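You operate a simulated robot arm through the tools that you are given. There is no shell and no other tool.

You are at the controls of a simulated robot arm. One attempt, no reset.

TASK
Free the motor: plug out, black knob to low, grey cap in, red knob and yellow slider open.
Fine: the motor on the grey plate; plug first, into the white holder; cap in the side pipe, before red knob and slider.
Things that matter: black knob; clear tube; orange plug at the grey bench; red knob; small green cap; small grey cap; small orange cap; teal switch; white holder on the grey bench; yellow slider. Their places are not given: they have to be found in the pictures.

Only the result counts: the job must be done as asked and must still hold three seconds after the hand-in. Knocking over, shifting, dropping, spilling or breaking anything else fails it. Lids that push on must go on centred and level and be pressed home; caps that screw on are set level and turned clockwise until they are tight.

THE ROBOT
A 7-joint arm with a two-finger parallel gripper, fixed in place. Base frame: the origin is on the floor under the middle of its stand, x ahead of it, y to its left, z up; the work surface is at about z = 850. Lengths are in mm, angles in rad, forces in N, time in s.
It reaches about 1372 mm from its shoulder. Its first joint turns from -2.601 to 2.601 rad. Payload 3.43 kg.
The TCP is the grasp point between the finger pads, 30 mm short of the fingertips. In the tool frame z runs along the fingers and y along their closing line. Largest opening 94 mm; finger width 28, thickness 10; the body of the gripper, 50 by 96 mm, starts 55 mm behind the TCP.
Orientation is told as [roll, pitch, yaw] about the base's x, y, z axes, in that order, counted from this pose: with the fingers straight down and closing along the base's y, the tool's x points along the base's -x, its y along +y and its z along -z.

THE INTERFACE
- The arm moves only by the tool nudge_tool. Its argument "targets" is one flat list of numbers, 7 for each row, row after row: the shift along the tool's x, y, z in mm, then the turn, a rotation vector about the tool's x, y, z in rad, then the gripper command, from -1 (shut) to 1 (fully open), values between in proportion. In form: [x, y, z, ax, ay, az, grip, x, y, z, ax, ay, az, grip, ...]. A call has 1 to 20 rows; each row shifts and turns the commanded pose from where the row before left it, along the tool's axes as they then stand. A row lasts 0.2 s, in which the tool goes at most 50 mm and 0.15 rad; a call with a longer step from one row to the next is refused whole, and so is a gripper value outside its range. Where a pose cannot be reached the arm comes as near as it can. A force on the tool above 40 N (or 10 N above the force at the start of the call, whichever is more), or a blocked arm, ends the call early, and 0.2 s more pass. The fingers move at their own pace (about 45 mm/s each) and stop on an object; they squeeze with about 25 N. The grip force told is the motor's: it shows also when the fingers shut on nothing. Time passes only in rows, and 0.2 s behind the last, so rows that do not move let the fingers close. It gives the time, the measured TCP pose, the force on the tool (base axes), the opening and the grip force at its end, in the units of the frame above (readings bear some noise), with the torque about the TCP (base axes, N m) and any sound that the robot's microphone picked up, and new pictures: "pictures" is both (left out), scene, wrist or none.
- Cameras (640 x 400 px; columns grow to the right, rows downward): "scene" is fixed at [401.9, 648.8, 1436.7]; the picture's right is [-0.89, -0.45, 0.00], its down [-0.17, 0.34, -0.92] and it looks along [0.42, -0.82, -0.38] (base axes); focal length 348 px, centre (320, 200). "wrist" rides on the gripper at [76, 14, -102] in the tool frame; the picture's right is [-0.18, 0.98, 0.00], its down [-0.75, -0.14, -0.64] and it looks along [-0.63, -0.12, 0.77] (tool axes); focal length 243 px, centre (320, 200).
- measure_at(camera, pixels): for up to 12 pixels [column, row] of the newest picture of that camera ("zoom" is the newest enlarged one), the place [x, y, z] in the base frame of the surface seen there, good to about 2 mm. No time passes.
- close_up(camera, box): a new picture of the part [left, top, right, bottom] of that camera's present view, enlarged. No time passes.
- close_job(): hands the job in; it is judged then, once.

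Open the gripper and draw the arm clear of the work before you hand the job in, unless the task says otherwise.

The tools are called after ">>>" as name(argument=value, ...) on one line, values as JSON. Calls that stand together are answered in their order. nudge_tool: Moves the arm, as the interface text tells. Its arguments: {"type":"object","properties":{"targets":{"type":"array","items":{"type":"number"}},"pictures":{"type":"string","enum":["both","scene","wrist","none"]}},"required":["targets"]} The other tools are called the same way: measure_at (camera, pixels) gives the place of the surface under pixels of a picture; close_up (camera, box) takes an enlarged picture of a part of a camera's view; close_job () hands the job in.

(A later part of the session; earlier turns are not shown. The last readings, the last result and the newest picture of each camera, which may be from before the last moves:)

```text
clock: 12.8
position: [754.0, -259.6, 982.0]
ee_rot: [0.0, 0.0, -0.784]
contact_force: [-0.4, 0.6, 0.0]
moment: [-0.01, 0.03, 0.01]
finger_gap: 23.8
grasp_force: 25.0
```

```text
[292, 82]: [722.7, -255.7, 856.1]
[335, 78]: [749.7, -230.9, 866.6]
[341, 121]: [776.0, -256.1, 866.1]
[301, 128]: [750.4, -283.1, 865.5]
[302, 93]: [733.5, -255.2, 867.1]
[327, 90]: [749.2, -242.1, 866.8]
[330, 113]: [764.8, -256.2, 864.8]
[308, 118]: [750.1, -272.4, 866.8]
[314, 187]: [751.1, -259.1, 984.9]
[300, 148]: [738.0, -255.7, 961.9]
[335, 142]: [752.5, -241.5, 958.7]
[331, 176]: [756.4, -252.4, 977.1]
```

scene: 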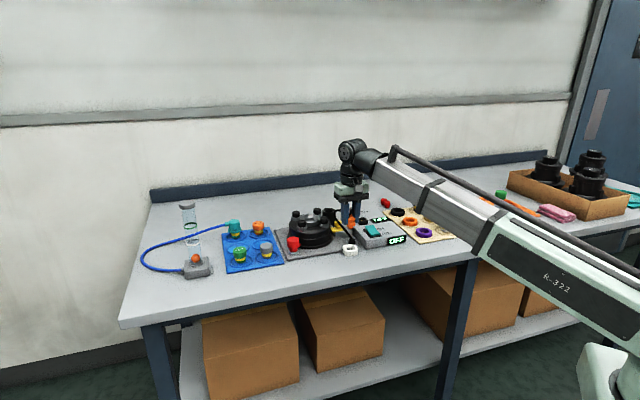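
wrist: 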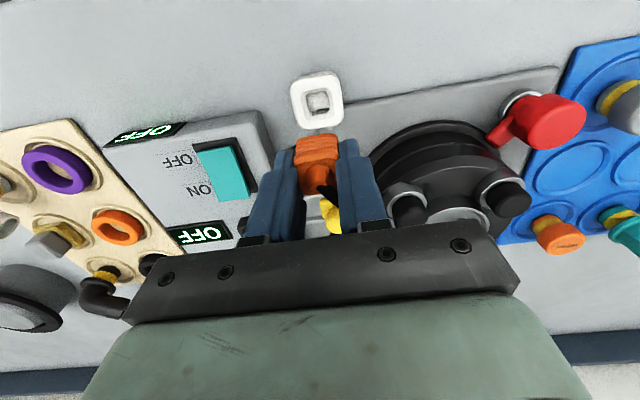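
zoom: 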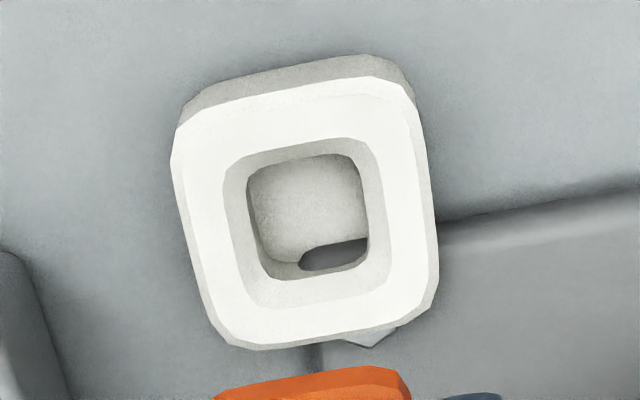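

Hole centre refined to about (750.4,-257.0) and the plug axis to about (751.2,-257.2). I descend 58 mm with a tiny correction and then check.

>>> nudge_tool(targets=[0.4, -0.4, 15, 0, 0, 0, -1, 0, 0, 15, 0, 0, 0, -1, 0, 0, 15, 0, 0, 0, -1, 0, 0, 13, 0, 0, 0, -1, 0, 0, 0, 0, 0, 0, -1], pictures="both")

>>> close_up(camera="scene", box=[328, 220, 376, 265])

>>> close_up(camera="wrist", box=[260, 100, 380, 200])

```text
clock: 14.0
position: [753.2, -258.4, 923.1]
ee_rot: [-0.001, 0.0, -0.783]
contact_force: [0.1, -0.8, -0.2]
moment: [-0.01, 0.02, 0.0]
finger_gap: 23.8
grasp_force: 25.0
```

scene: 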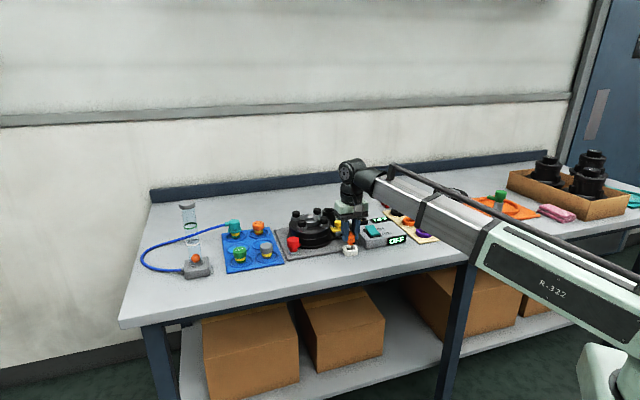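
wrist: 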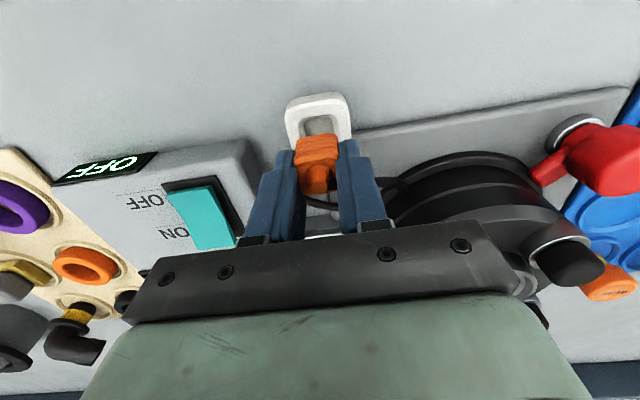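

```text
8.89 times, centred on (352, 242) of scene
```

zoom: 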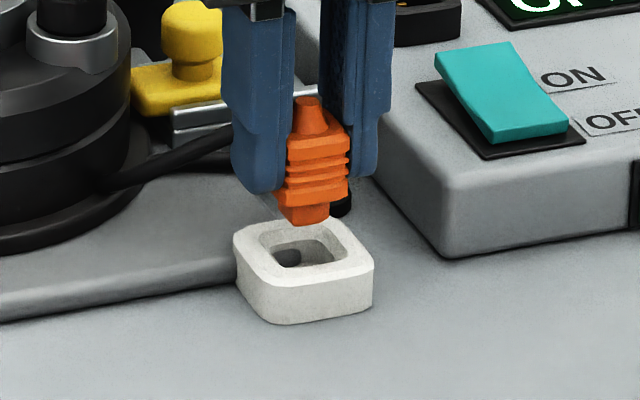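

```text
4.00 times, centred on (320, 150) of wrist
```

zoom: 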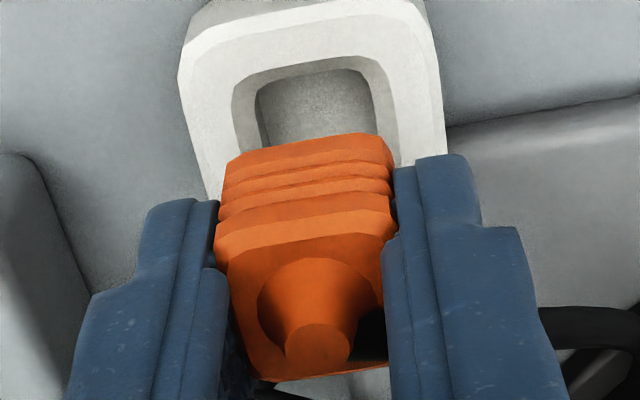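

The nose now hovers about 11 mm over the hole. I measure the plug body and the holder again in this wrist zoom to check centring.

>>> measure_at(camera="zoom", pixels=[[320, 345], [228, 165], [388, 145], [242, 100], [370, 62], [195, 100], [420, 10], [435, 120], [258, 372], [380, 365], [218, 240], [392, 220]])

>>> measure_at(camera="scene", pixels=[[350.5, 244], [348.5, 243.3], [352.8, 243.6], [349, 242], [352, 242.5], [350.2, 240.5], [352, 231.5]])

```text
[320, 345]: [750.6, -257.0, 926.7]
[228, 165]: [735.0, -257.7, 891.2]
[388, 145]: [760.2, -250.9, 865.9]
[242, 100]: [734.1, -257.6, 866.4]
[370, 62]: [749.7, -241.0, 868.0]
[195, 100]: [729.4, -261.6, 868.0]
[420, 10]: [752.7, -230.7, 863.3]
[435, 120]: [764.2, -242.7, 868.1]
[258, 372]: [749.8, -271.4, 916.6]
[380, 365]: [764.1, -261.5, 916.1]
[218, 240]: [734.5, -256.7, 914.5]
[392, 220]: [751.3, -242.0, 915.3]
```

```text
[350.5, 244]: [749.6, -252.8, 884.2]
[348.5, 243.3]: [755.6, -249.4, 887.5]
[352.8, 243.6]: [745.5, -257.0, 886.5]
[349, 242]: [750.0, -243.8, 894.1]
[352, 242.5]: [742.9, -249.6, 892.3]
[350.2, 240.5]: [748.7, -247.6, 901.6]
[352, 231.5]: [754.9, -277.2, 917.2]
```

Plug axis measures (750.3,-257.4), matching the hole centre. I lower it in small steps into the holder.

>>> nudge_tool(targets=[0, 0, 4, 0, 0, 0, -1, 0, 0, 4, 0, 0, 0, -1, 0, 0, 3, 0, 0, 0, -1, 0, 0, 3, 0, 0, 0, -1, 0, 0, 3, 0, 0, 0, -1, 0, 0, 2, 0, 0, 0, -1], pictures="both")

>>> close_up(camera="scene", box=[328, 220, 376, 265])

```text
clock: 15.4
position: [752.4, -258.5, 903.9]
ee_rot: [0.001, 0.002, -0.784]
contact_force: [-0.5, 0.6, 1.0]
moment: [0.04, 0.05, -0.01]
finger_gap: 23.9
grasp_force: 25.1
```

scene: 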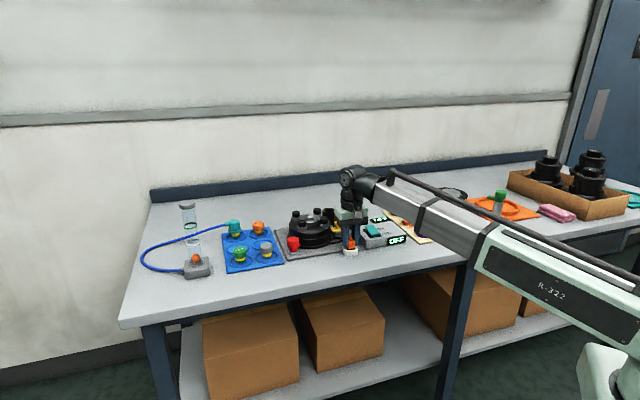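
wrist: 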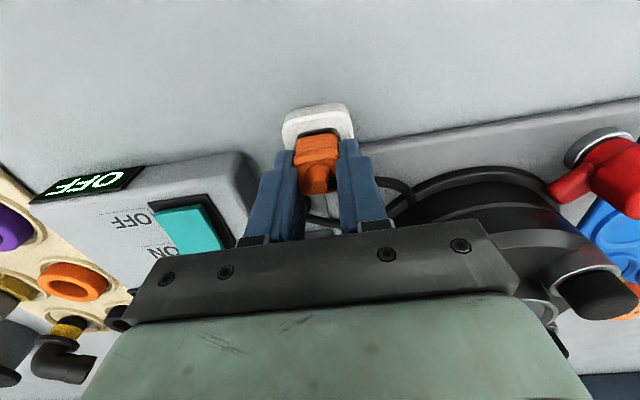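

```text
8.89 times, centred on (352, 242) of scene
```

zoom: 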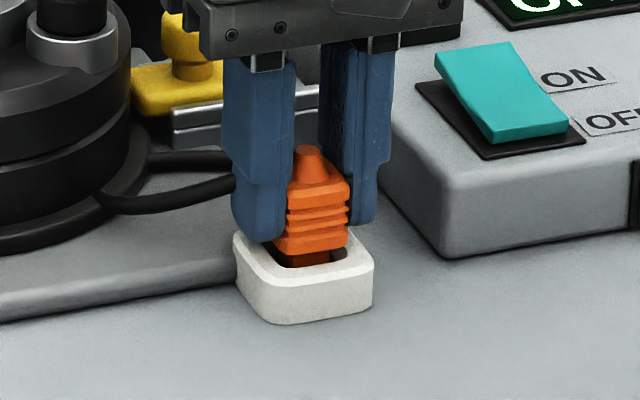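

The nose is inside the hole with no contact force. I continue in 1 mm steps until it seats.

>>> nudge_tool(targets=[0, 0, 1, 0, 0, 0, -1, 0, 0, 1, 0, 0, 0, -1, 0, 0, 1, 0, 0, 0, -1, 0, 0, 1, 0, 0, 0, -1, 0, 0, 0, 0, 0, 0, -1], pictures="both")

>>> close_up(camera="scene", box=[328, 220, 376, 265])

```text
clock: 16.6
position: [754.0, -257.3, 901.0]
ee_rot: [0.0, 0.002, -0.783]
contact_force: [-8.4, 6.1, 1.7]
moment: [0.22, 0.35, -0.02]
finger_gap: 23.9
grasp_force: 25.2
```

scene: 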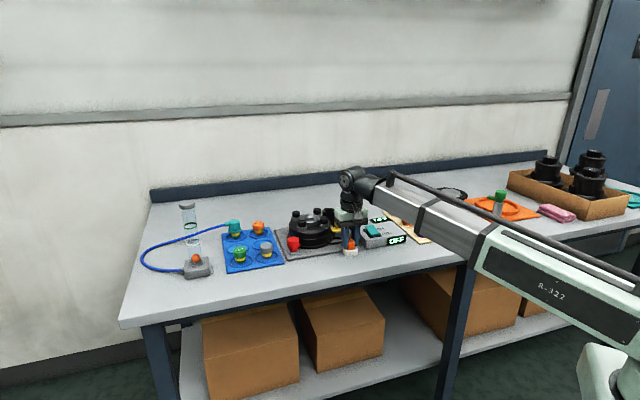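
wrist: 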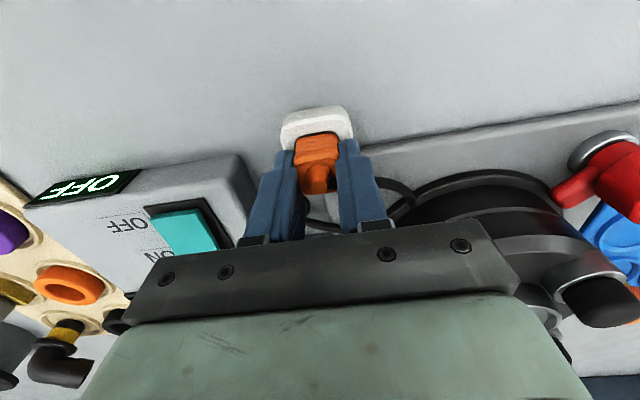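

```text
8.89 times, centred on (352, 242) of scene
```

zoom: 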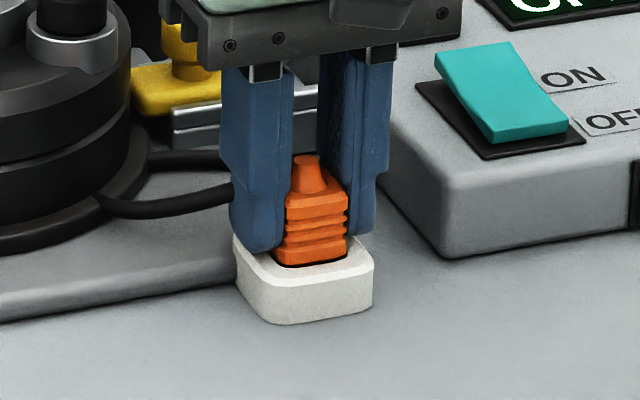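

The holder wall pushes the tool about 10 N towards tool +x, so the plug sits a little too far to the -x side. I ease 1 mm to tool +x and go on down gently.

>>> nudge_tool(targets=[0.6, 0, 0, 0, 0, 0, -1, 0.6, 0, 0, 0, 0, 0, -1, 0, 0, 1, 0, 0, 0, -1, 0, 0, 0, 0, 0, 0, -1], pictures="scene")

>>> close_up(camera="scene", box=[328, 220, 376, 265])

```text
clock: 17.6
position: [752.6, -258.4, 899.0]
ee_rot: [-0.001, -0.001, -0.783]
contact_force: [-2.9, 5.6, 0.7]
moment: [0.22, 0.1, 0.01]
finger_gap: 23.9
grasp_force: 25.1
```

scene: 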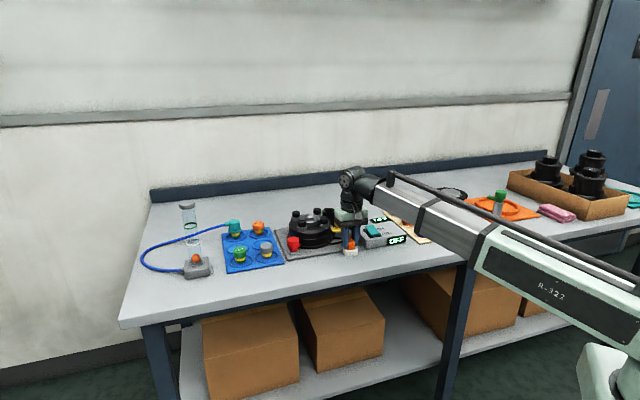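

```text
8.89 times, centred on (352, 242) of scene
```

zoom: 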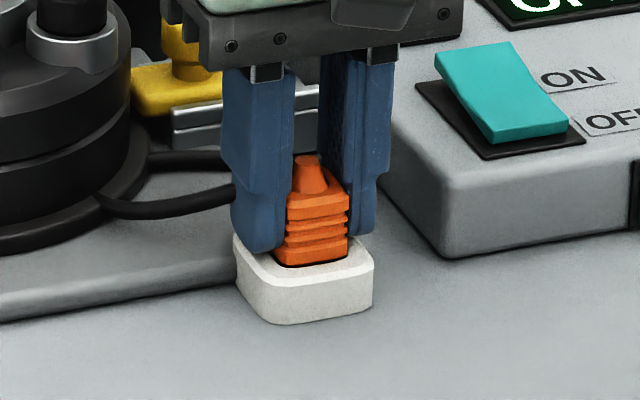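

Side force fell to about 6 N. I shift another 0.7 mm in tool +x and -0.2 in y, then press down 1-2 mm to feel for the seat.

>>> nudge_tool(targets=[0.7, 0.2, 0, 0, 0, 0, -1, 0, 0, 1, 0, 0, 0, -1, 0, 0, 1, 0, 0, 0, -1, 0, 0, 0, 0, 0, 0, -1], pictures="scene")

>>> close_up(camera="scene", box=[328, 220, 376, 265])

```text
clock: 18.6
position: [751.6, -257.3, 898.9]
ee_rot: [0.002, -0.001, -0.784]
contact_force: [4.1, 2.5, 20.6]
moment: [0.02, -0.08, -0.04]
finger_gap: 24.2
grasp_force: 25.0
```

scene: 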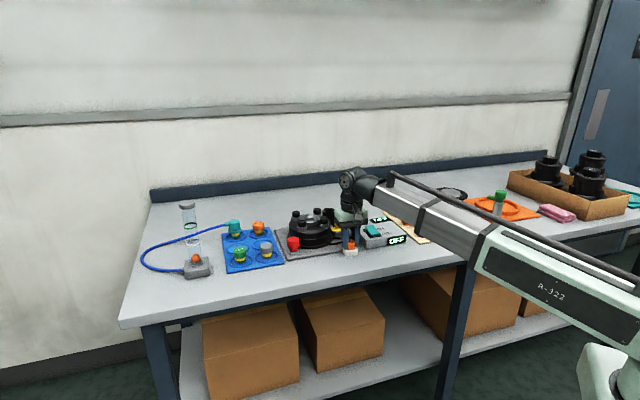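

```text
8.89 times, centred on (352, 242) of scene
```

zoom: 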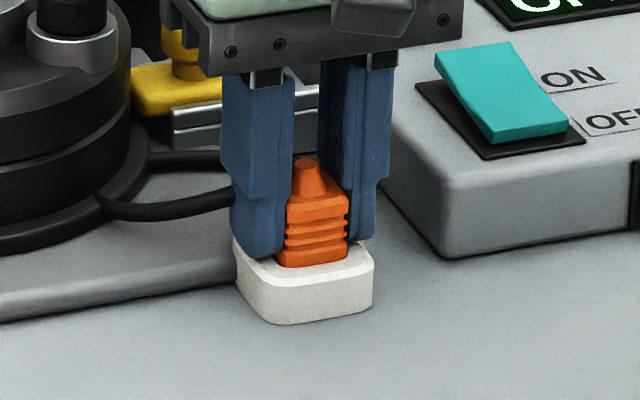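

Vertical contact of 20 N: the plug is down (fingertips also reach the holder's top). I relieve the push, open to about half and rise.

>>> nudge_tool(targets=[0, 0, -1.4, 0, 0, 0, -1, 0, 0, 0, 0, 0, 0, -0.3, 0, 0, 0, 0, 0, 0, -0.1, 0, 0, 0, 0, 0, 0, -0.1], pictures="both")

>>> close_up(camera="scene", box=[328, 220, 376, 265])

>>> close_up(camera="wrist", box=[240, 80, 400, 230])

```text
clock: 19.6
position: [751.2, -257.3, 899.5]
ee_rot: [0.0, 0.0, -0.784]
contact_force: [-0.6, -0.3, -0.4]
moment: [0.0, 0.01, -0.05]
finger_gap: 42.2
grasp_force: 0.0
```

scene: 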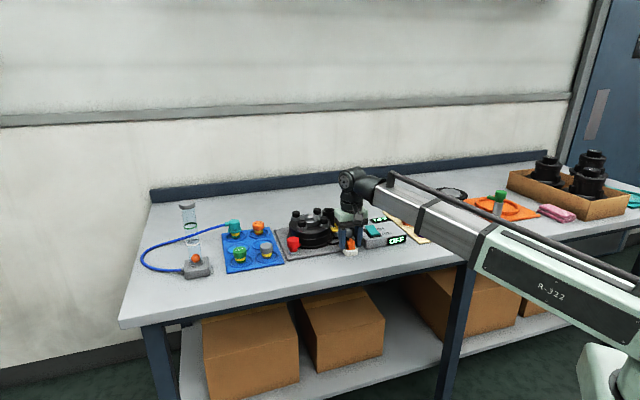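
wrist: 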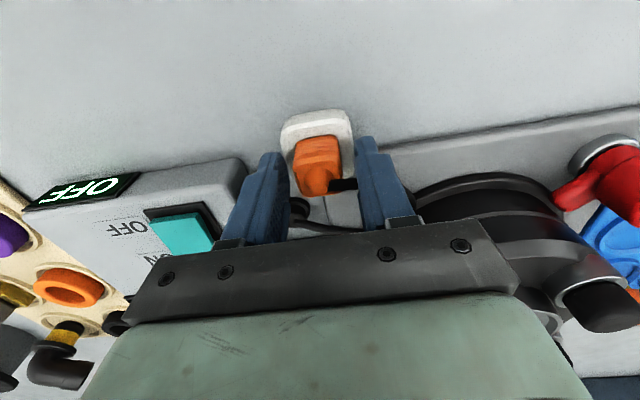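

```text
8.89 times, centred on (352, 242) of scene
```

zoom: 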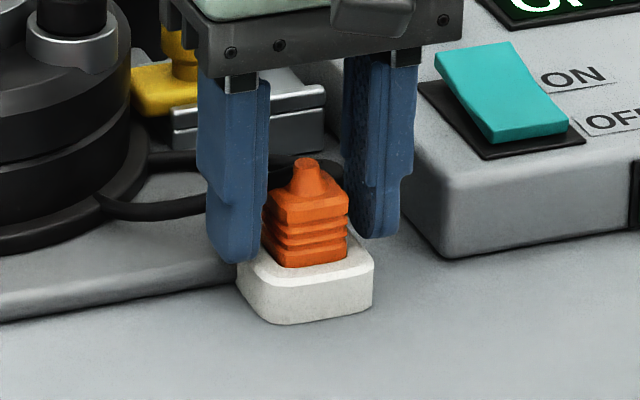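

```text
2.67 times, centred on (320, 155) of wrist
```

zoom: 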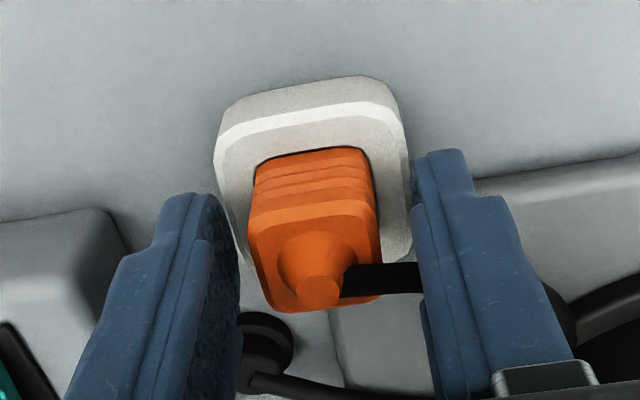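

The plug stands in the holder with the gripper open. I measure its top and shoulder heights to check it is seated and upright.

>>> measure_at(camera="zoom", pixels=[[318, 290], [268, 170], [360, 155], [255, 240], [370, 225], [280, 305], [370, 295], [240, 140], [385, 120], [400, 200]])

>>> close_up(camera="scene", box=[342, 236, 358, 258])

```text
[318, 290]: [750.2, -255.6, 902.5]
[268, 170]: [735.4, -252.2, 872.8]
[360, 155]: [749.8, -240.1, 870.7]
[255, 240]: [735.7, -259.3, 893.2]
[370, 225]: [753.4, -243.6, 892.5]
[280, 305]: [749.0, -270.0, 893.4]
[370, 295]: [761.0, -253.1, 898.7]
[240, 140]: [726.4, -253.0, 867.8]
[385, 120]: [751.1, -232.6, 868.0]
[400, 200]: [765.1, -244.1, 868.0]
```

```text
16.00 times, centred on (350, 247) of scene
```

zoom: 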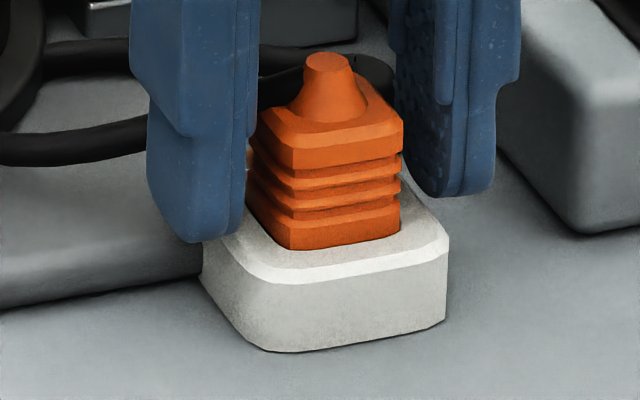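

Plug top is at z 902.5 and its body sits down in the holder's mouth, upright. I rise gently clear of the plug, then move to look straight down on the black knob.

>>> nudge_tool(targets=[0, 0, -4, 0, 0, 0, -0.1, 0, 0, -8, 0, 0, 0, -0.1, 0, 0, -12, 0, 0, 0, -0.1, 0, 0, -20, 0, 0, 0, -0.1, 0, 0, -28, 0, 0, 0, -0.1, 0, 0, -28, 0, 0, 0, -0.1, -38.9, -18.4, 0, 0, 0, 0, 0.2, -38.9, -18.4, 0, 0, 0, 0, 0.2, -38.9, -18.4, 0, 0, 0, 0, 0.2, -38.9, -18.4, 0, 0, 0, 0, 0.2, -38.9, -18.4, 0, 0, 0, 0, 0.2, -38.9, -18.4, 0, 0, 0, 0, 0.2], pictures="both")

>>> close_up(camera="scene", box=[316, 195, 396, 265])

>>> close_up(camera="wrist", box=[280, 20, 360, 80])

```text
clock: 22.2
position: [842.8, -498.5, 997.7]
ee_rot: [0.0, 0.0, -0.784]
contact_force: [0.2, 0.6, 0.3]
moment: [0.0, -0.01, -0.02]
finger_gap: 56.5
grasp_force: 0.0
```

scene: 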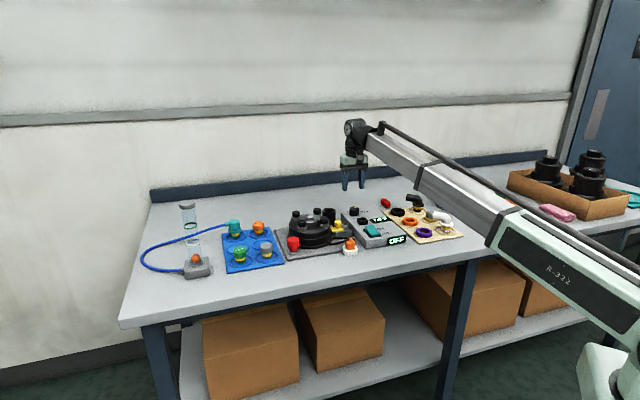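
wrist: 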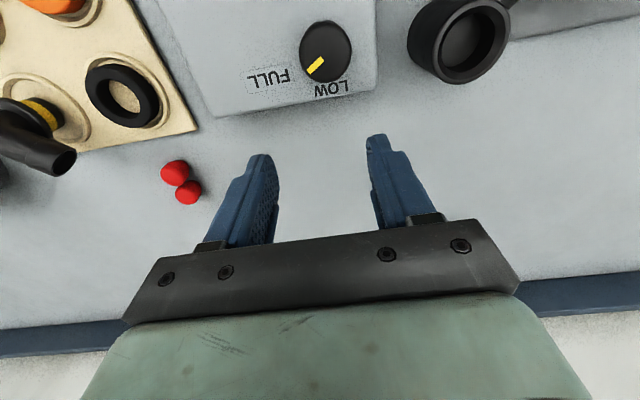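

```text
5.71 times, centred on (356, 230) of scene
```

zoom: 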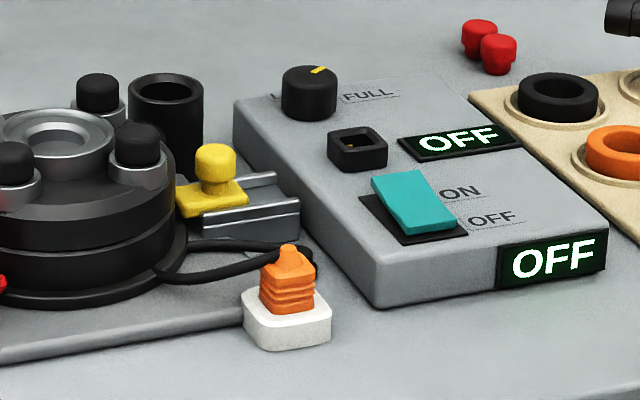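

```text
6.67 times, centred on (320, 50) of wrist
```

zoom: 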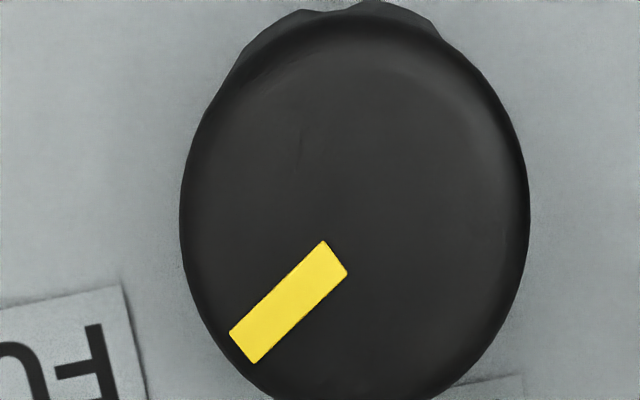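

I measure the knob's rim points, the pointer ends and the two labels in this near-vertical view.

>>> measure_at(camera="zoom", pixels=[[335, 258], [242, 347], [188, 210], [522, 210], [355, 30], [460, 70], [250, 90], [490, 320], [355, 215], [400, 380]])

>>> measure_at(camera="wrist", pixels=[[318, 91], [345, 85], [331, 88], [268, 79], [286, 74], [250, 83], [380, 20], [375, 95], [214, 118], [303, 78], [326, 80], [350, 70]])

```text
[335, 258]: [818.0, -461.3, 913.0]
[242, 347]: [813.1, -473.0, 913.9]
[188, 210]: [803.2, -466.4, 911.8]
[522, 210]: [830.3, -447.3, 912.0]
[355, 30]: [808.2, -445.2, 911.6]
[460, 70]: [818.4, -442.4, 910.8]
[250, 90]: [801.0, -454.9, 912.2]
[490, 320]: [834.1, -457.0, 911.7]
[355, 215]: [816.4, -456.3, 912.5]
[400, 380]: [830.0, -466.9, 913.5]
```

```text
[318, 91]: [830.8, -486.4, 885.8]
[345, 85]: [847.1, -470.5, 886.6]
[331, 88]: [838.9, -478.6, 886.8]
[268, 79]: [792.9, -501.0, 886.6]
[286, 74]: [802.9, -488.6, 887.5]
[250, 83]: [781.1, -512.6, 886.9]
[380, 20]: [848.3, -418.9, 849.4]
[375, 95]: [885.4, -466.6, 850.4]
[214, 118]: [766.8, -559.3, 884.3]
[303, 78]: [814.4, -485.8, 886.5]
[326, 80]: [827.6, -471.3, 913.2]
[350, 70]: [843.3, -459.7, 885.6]
```

The knob centre fits to about (818,-457.4), the pointer is near -109°, and LOW lies at -45° (so +64° counter-clockwise). Readings are noisy, so I also measure the fingertips to locate the true TCP.

>>> close_up(camera="wrist", box=[220, 120, 420, 245])

>>> measure_at(camera="wrist", pixels=[[265, 158], [378, 138], [278, 168], [370, 148], [272, 200], [382, 190], [250, 190], [395, 175]])

>>> nudge_tool(targets=[0, 0, 0, 0, 0, 0, 0.2], pictures="none")

>>> nudge_tool(targets=[0, 0, 0, 0, 0, 0, 0.2], pictures="none")

```text
3.20 times, centred on (320, 182) of wrist
```

zoom: 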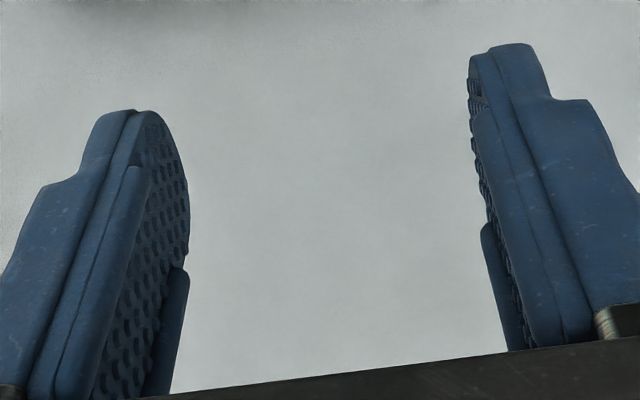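

```text
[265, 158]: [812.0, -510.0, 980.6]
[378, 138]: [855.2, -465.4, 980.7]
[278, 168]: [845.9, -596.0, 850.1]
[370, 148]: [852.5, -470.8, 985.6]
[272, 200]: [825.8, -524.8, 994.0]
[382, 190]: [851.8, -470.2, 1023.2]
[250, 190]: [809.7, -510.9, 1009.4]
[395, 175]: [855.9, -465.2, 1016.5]
```

```text
clock: 22.6
position: [841.9, -498.7, 998.2]
ee_rot: [0.0, 0.0, -0.785]
contact_force: [1.2, -0.2, 0.1]
moment: [0.0, -0.03, 0.03]
finger_gap: 56.4
grasp_force: 0.1
```

```text
clock: 23.0
position: [841.4, -498.5, 997.1]
ee_rot: [0.0, 0.001, -0.785]
contact_force: [-1.0, -0.1, -0.2]
moment: [0.01, 0.0, 0.0]
finger_gap: 56.5
grasp_force: 0.0
```

TCP is consistently at (842,-498.5,997.6). I move over the knob centre, descend to z 921 and check before closing.

>>> nudge_tool(targets=[23, 5.9, 0, 0, 0, 0, 0.2, 23, 5.9, 0, 0, 0, 0, 0.2, 0, 0, 25, 0, 0, 0, 0.2, 0, 0, 25, 0, 0, 0, 0.2, 0, 0, 15, 0, 0, 0, 0.2, 0, 0, 11, 0, 0, 0, 0.2, 0, 0, 0, 0, 0, 0, 0.2], pictures="both")

>>> close_up(camera="wrist", box=[220, 120, 420, 245])

>>> close_up(camera="scene", box=[324, 185, 388, 235])

```text
clock: 24.6
position: [814.6, -460.0, 922.2]
ee_rot: [-0.001, 0.0, -0.784]
contact_force: [0.4, 0.0, -0.1]
moment: [-0.03, -0.02, 0.02]
finger_gap: 56.5
grasp_force: 0.0
```

scene: 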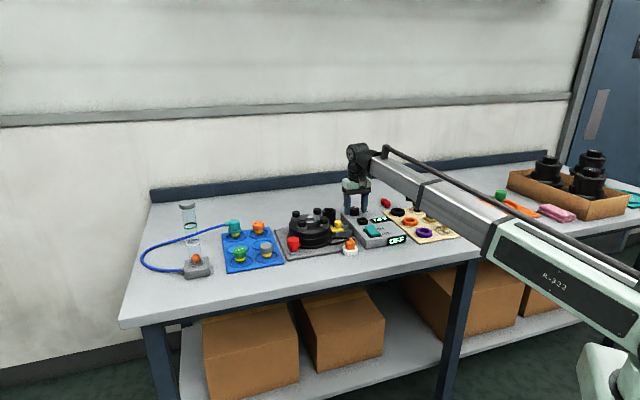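
wrist: 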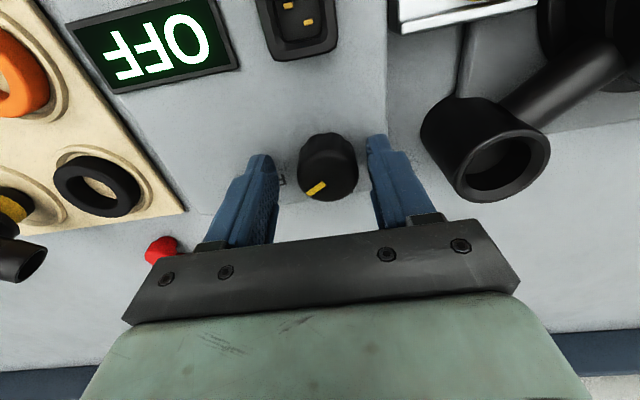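

```text
3.20 times, centred on (320, 182) of wrist
```

zoom: 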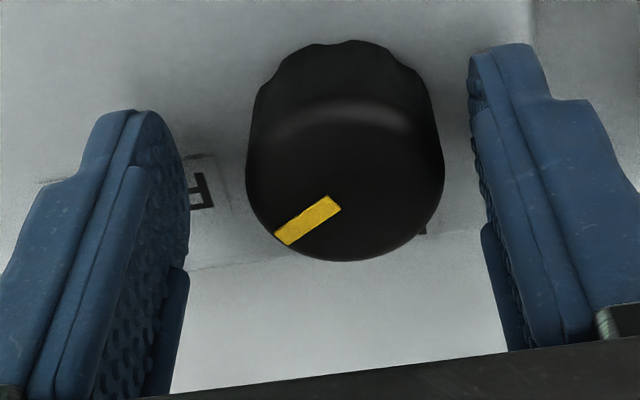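

```text
8.00 times, centred on (356, 210) of scene
```

zoom: 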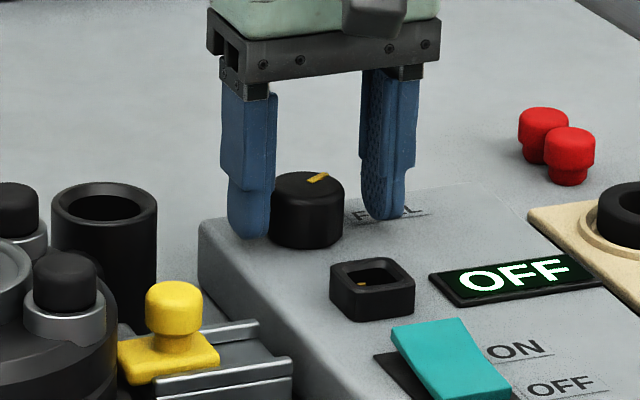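

The reading (814.6,-460.0) is a few mm off what I expected; I measure knob and fingers in this view to see the true centring.

>>> measure_at(camera="zoom", pixels=[[100, 150], [520, 60], [60, 200], [550, 110], [252, 170], [438, 160], [345, 250], [345, 110], [283, 238], [335, 203], [185, 200], [480, 190]])

>>> nudge_tool(targets=[0, 0, 0, 0, 0, 0, 0.2], pictures="none")

```text
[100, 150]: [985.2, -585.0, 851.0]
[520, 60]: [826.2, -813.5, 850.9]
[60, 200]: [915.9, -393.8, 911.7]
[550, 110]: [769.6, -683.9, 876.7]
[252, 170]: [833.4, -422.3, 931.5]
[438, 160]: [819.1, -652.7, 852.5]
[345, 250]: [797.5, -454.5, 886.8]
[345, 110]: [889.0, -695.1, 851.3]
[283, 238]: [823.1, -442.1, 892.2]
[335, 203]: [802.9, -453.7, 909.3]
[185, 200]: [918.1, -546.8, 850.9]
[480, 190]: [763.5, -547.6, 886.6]
```

```text
clock: 25.0
position: [813.8, -459.4, 921.9]
ee_rot: [0.0, 0.0, -0.784]
contact_force: [0.2, -0.3, -1.1]
moment: [-0.01, 0.02, 0.0]
finger_gap: 56.4
grasp_force: 0.0
```

The newest zoom was the scene one; I retake the wrist zoom and measure there.

>>> close_up(camera="wrist", box=[220, 120, 420, 245])

>>> measure_at(camera="zoom", pixels=[[100, 150], [520, 60], [60, 200], [550, 110], [252, 170], [438, 160], [345, 250], [345, 110], [283, 238], [335, 203], [265, 130], [420, 115]])

```text
3.20 times, centred on (320, 182) of wrist
```

zoom: 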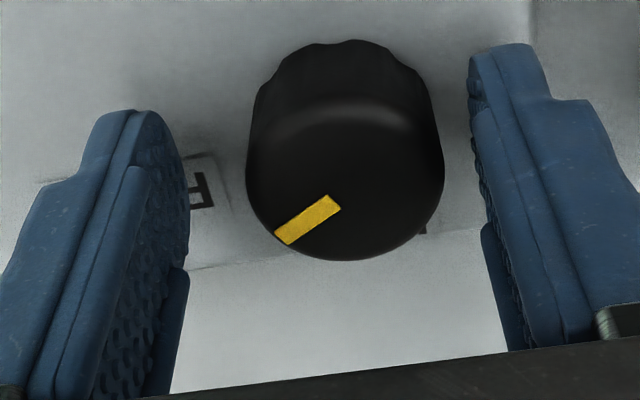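

```text
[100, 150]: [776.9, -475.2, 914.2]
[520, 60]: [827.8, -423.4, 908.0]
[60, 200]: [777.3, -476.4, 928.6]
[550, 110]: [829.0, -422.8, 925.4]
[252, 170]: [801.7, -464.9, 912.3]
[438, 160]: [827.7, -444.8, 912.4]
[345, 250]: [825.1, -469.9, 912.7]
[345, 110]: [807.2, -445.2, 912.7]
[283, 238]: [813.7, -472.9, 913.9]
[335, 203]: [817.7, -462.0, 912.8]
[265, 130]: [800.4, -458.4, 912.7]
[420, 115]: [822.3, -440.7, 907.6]
```

TCP is truly at about (814,-459.5) while the knob centre is (816.5,-457): I shift 3.6 mm in tool y to centre it and close on the knob.

>>> nudge_tool(targets=[0, 3.6, 0, 0, 0, 0, 0.2, 0, 0, 0, 0, 0, 0, -0.3, 0, 0, 0, 0, 0, 0, -1, 0, 0, 0, 0, 0, 0, -1, 0, 0, 0, 0, 0, 0, -1, 0, 0, 0, 0, 0, 0, -1], pictures="both")

>>> close_up(camera="wrist", box=[220, 120, 420, 245])

```text
clock: 26.4
position: [816.3, -456.0, 921.3]
ee_rot: [0.0, 0.0, -0.784]
contact_force: [4.1, 2.8, -1.1]
moment: [-0.34, 0.19, 0.01]
finger_gap: 35.5
grasp_force: 44.9
```

scene: 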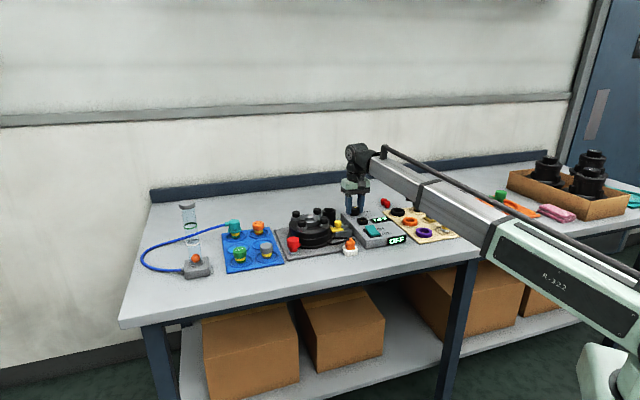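
wrist: 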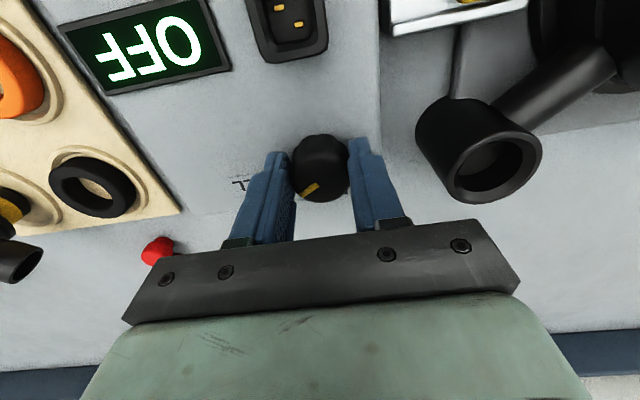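

```text
3.20 times, centred on (320, 182) of wrist
```

zoom: 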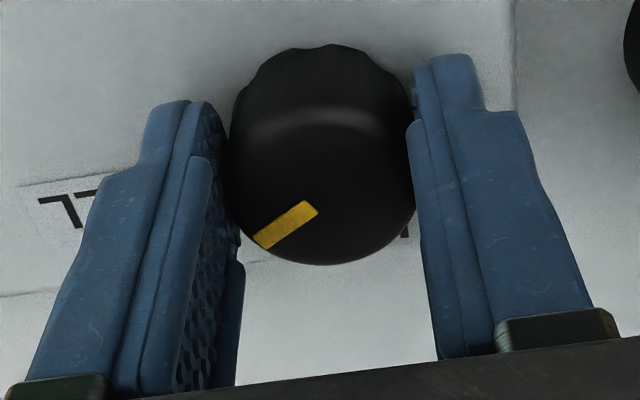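

The right finger touches the knob first (4.9 N along tool +y). I shift 1.5 mm that way so both pads bear, keeping the grip closed.

>>> nudge_tool(targets=[0, 1.5, 0, 0, 0, 0, -1, 0, 0, 0, 0, 0, 0, -1, 0, 0, 0, 0, 0, 0, -1], pictures="wrist")

>>> close_up(camera="wrist", box=[220, 120, 420, 245])

```text
clock: 27.2
position: [816.5, -455.7, 923.0]
ee_rot: [-0.003, 0.001, -0.786]
contact_force: [-6.6, -7.9, -5.1]
moment: [0.23, -0.52, 0.0]
finger_gap: 35.4
grasp_force: 44.4
```

wrist: 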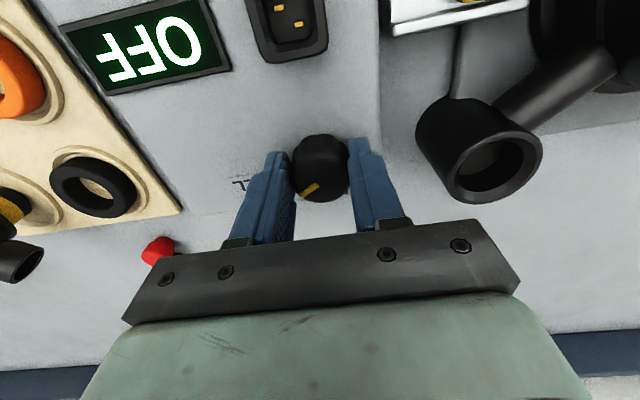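

```text
3.20 times, centred on (320, 182) of wrist
```

zoom: 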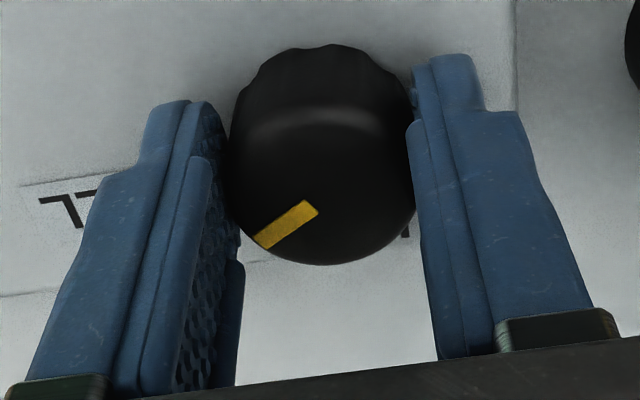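

The gap stays 35.4 with force now reversed (-10 N along tool y), so the knob's skirt is gripped on both sides. I move back 1 mm and turn counter-clockwise (tool -z) in 0.1 rad steps, first 0.5 rad.

>>> nudge_tool(targets=[0, -1.0, 0, 0, 0, 0, -1, 0, 0, 0, 0, 0, -0.1, -1, 0, 0, 0, 0, 0, -0.1, -1, 0, 0, 0, 0, 0, -0.1, -1, 0, 0, 0, 0, 0, -0.1, -1, 0, 0, 0, 0, 0, -0.1, -1, 0, 0, 0, 0, 0, 0, -1], pictures="both")

>>> close_up(camera="wrist", box=[220, 120, 420, 245])

>>> close_up(camera="scene", box=[332, 190, 396, 240])

```text
clock: 28.8
position: [815.3, -457.2, 921.9]
ee_rot: [-0.001, 0.004, -0.283]
contact_force: [-23.1, -11.4, -25.5]
moment: [0.21, -0.22, -0.04]
finger_gap: 35.6
grasp_force: 44.9
```

scene: 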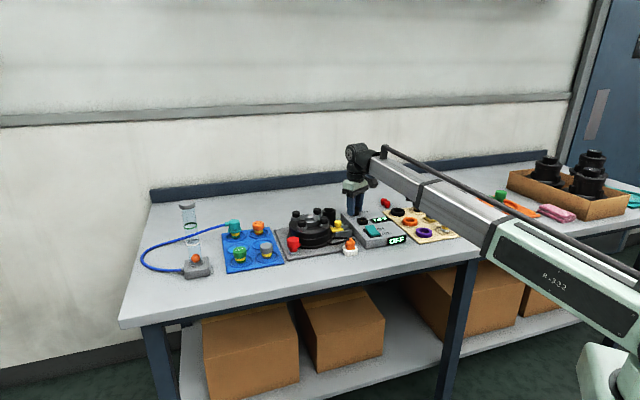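
wrist: 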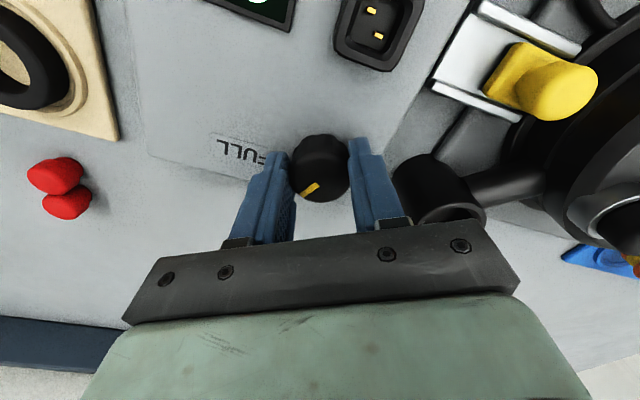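

```text
3.20 times, centred on (320, 182) of wrist
```

zoom: 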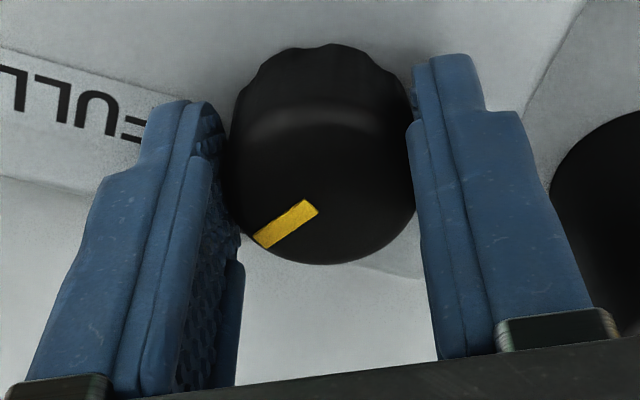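

```text
8.00 times, centred on (364, 215) of scene
```

zoom: 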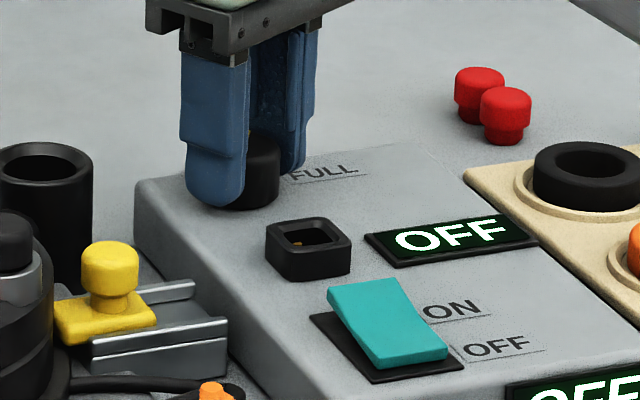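

The knob turns with the fingers (pointer unmoved relative to them), but a side load of about 35 N has built up. I relieve it by shifting along the force, then turn another 0.3 rad.

>>> nudge_tool(targets=[1.9, -1.6, 2.2, 0, 0, 0, -1, 0, 0, 0, 0, 0, 0, -1, 0, 0, 0, 0, 0, -0.1, -1, 0, 0, 0, 0, 0, -0.1, -1, 0, 0, 0, 0, 0, 0, -1], pictures="wrist")

```text
clock: 30.0
position: [815.2, -457.4, 922.3]
ee_rot: [-0.003, -0.005, -0.082]
contact_force: [-1.1, -10.6, 22.1]
moment: [0.47, 0.76, -0.05]
finger_gap: 35.4
grasp_force: 45.3
```

wrist: 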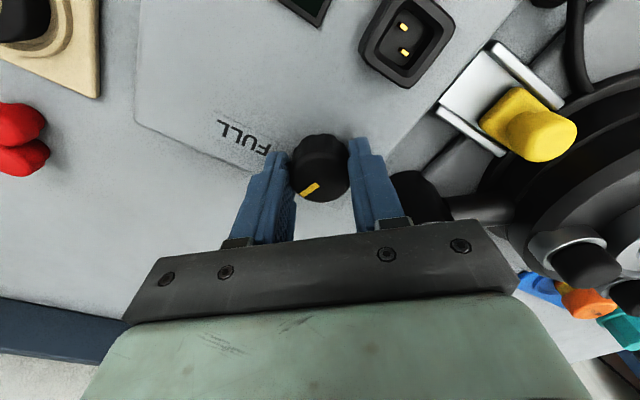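

Now the load is mostly vertical (+22 N) and -10 N in y. I correct for it and turn 0.2 rad more.

>>> nudge_tool(targets=[0, -1, -1.8, 0, 0, 0, -1, 0, 0, 0, 0, 0, -0.1, -1, 0, 0, 0, 0, 0, -0.1, -1, 0, 0, 0, 0, 0, 0, -1], pictures="wrist")

>>> close_up(camera="wrist", box=[220, 90, 420, 215])

```text
clock: 31.0
position: [815.5, -458.1, 923.5]
ee_rot: [0.0, -0.003, 0.118]
contact_force: [8.4, 1.1, 4.2]
moment: [-0.36, -1.55, 0.02]
finger_gap: 35.8
grasp_force: 45.0
```

wrist: 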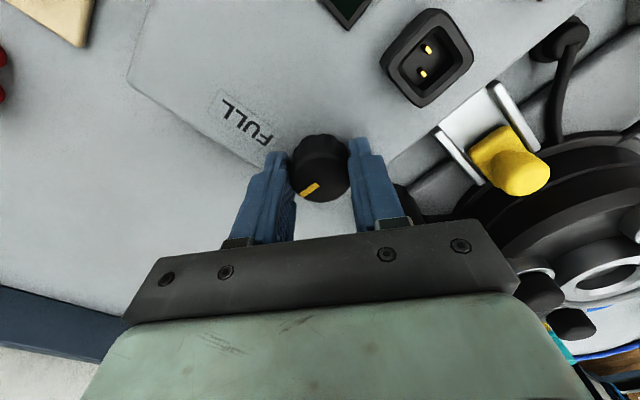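

```text
3.20 times, centred on (320, 152) of wrist
```

zoom: 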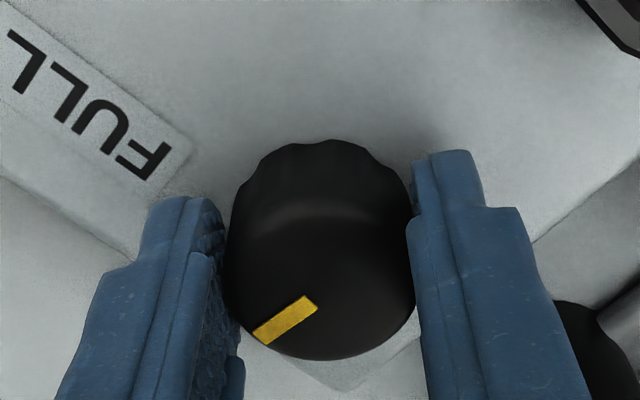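

The knob has followed by 0.9 rad. I measure the pointer now to see how much is left.

>>> measure_at(camera="zoom", pixels=[[262, 335], [310, 304], [285, 320], [335, 265], [230, 250], [412, 250], [330, 358]])

```text
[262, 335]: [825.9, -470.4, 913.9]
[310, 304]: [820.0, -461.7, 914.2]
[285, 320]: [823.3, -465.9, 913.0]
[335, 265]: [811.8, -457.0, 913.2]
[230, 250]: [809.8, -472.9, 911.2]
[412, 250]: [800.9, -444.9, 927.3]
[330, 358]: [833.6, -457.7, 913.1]
```

Pointer is at -56°, LOW is at -45°. I turn the last 0.2 rad with a small load correction.

>>> nudge_tool(targets=[-0.8, 0, -0.4, 0, 0, 0, -1, 0, 0, 0, 0, 0, -0.1, -1, 0, 0, 0, 0, 0, -0.1, -1, 0, 0, 0, 0, 0, 0, -1], pictures="wrist")

>>> close_up(camera="wrist", box=[220, 90, 420, 215])

>>> measure_at(camera="zoom", pixels=[[262, 335], [310, 304], [285, 320]])

```text
clock: 32.0
position: [816.0, -459.2, 922.6]
ee_rot: [0.002, 0.003, 0.318]
contact_force: [-0.3, -1.5, -14.2]
moment: [-0.76, 0.62, -0.45]
finger_gap: 35.8
grasp_force: 44.8
```

wrist: 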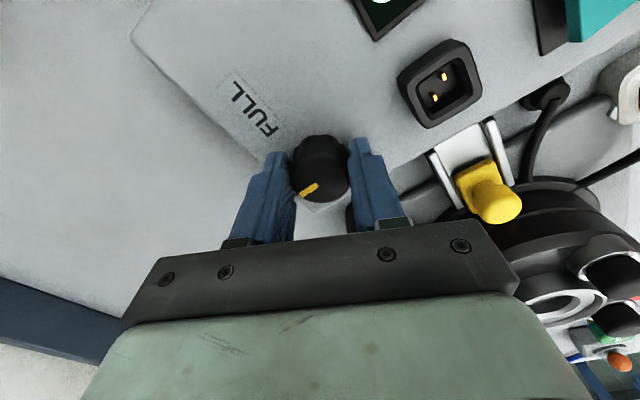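

```text
3.20 times, centred on (320, 152) of wrist
```

zoom: 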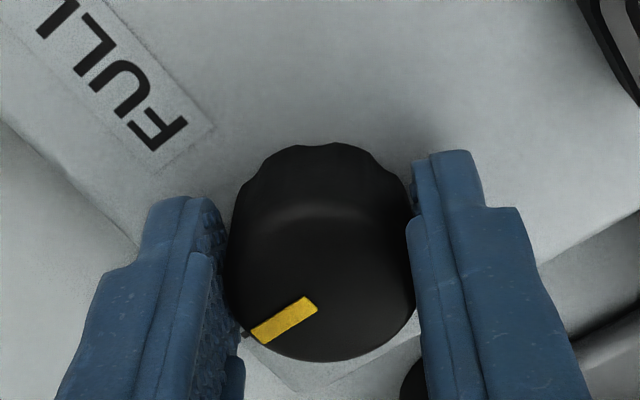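

```text
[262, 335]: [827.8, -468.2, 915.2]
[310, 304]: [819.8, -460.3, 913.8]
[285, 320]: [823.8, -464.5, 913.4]
```

The pointer now points at -44.6°, i.e. to LOW, and a -0.45 N m torque suggests the end stop. I open the fingers and rise clear.

>>> nudge_tool(targets=[0, 0, 0.8, 0, 0, 0, -1, 0, 0, 0, 0, 0, 0, -0.2, 0, 0, 0, 0, 0, 0, 0.2, 0, 0, 0, 0, 0, 0, 0.2, 0, 0, -10, 0, 0, 0, 0.2, 0, 0, -20, 0, 0, 0, 0.2, 0, 0, -25, 0, 0, 0, 0.2, -30, 0, -25, 0, 0, 0, 0.2, -30, 0, 0, 0, 0, 0, 0.2, 0, 0, 0, 0, 0, 0, 0.2], pictures="both")

>>> close_up(camera="wrist", box=[220, 20, 420, 145])

>>> close_up(camera="scene", box=[332, 190, 396, 240])

```text
clock: 34.2
position: [873.4, -440.0, 1003.3]
ee_rot: [0.0, 0.0, 0.316]
contact_force: [-0.8, -0.4, 0.7]
moment: [-0.01, 0.0, 0.01]
finger_gap: 56.5
grasp_force: 0.1
```

scene: 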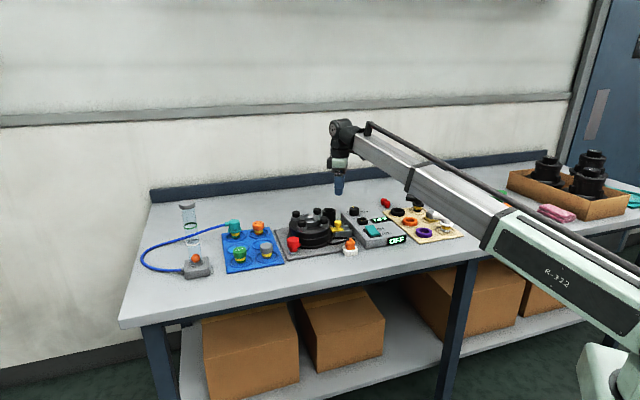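
wrist: 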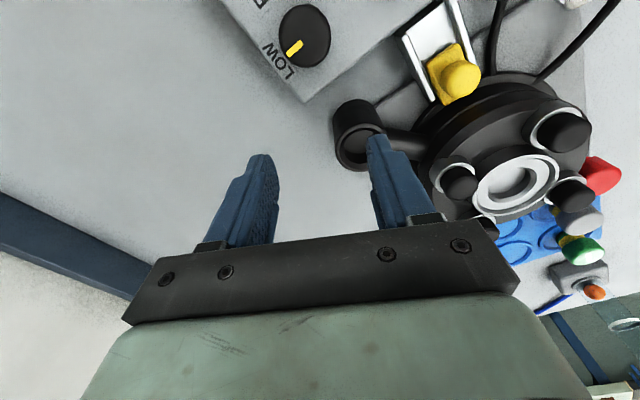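

```text
3.20 times, centred on (320, 82) of wrist
```

zoom: 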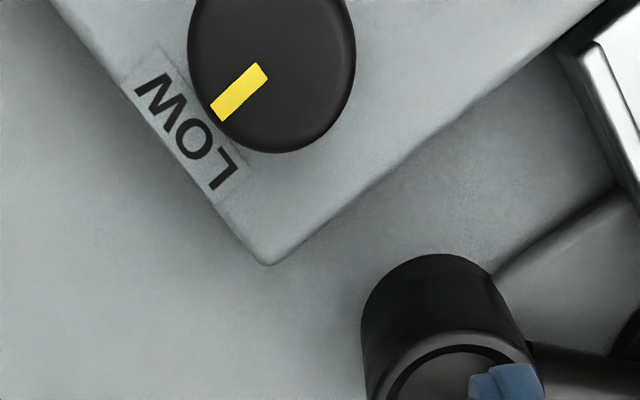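

```text
8.00 times, centred on (364, 215) of scene
```

zoom: 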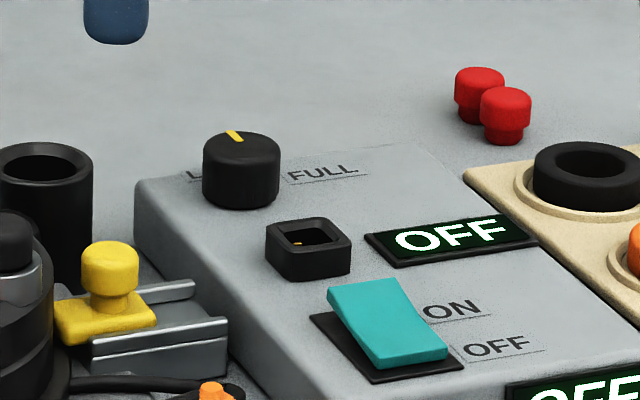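

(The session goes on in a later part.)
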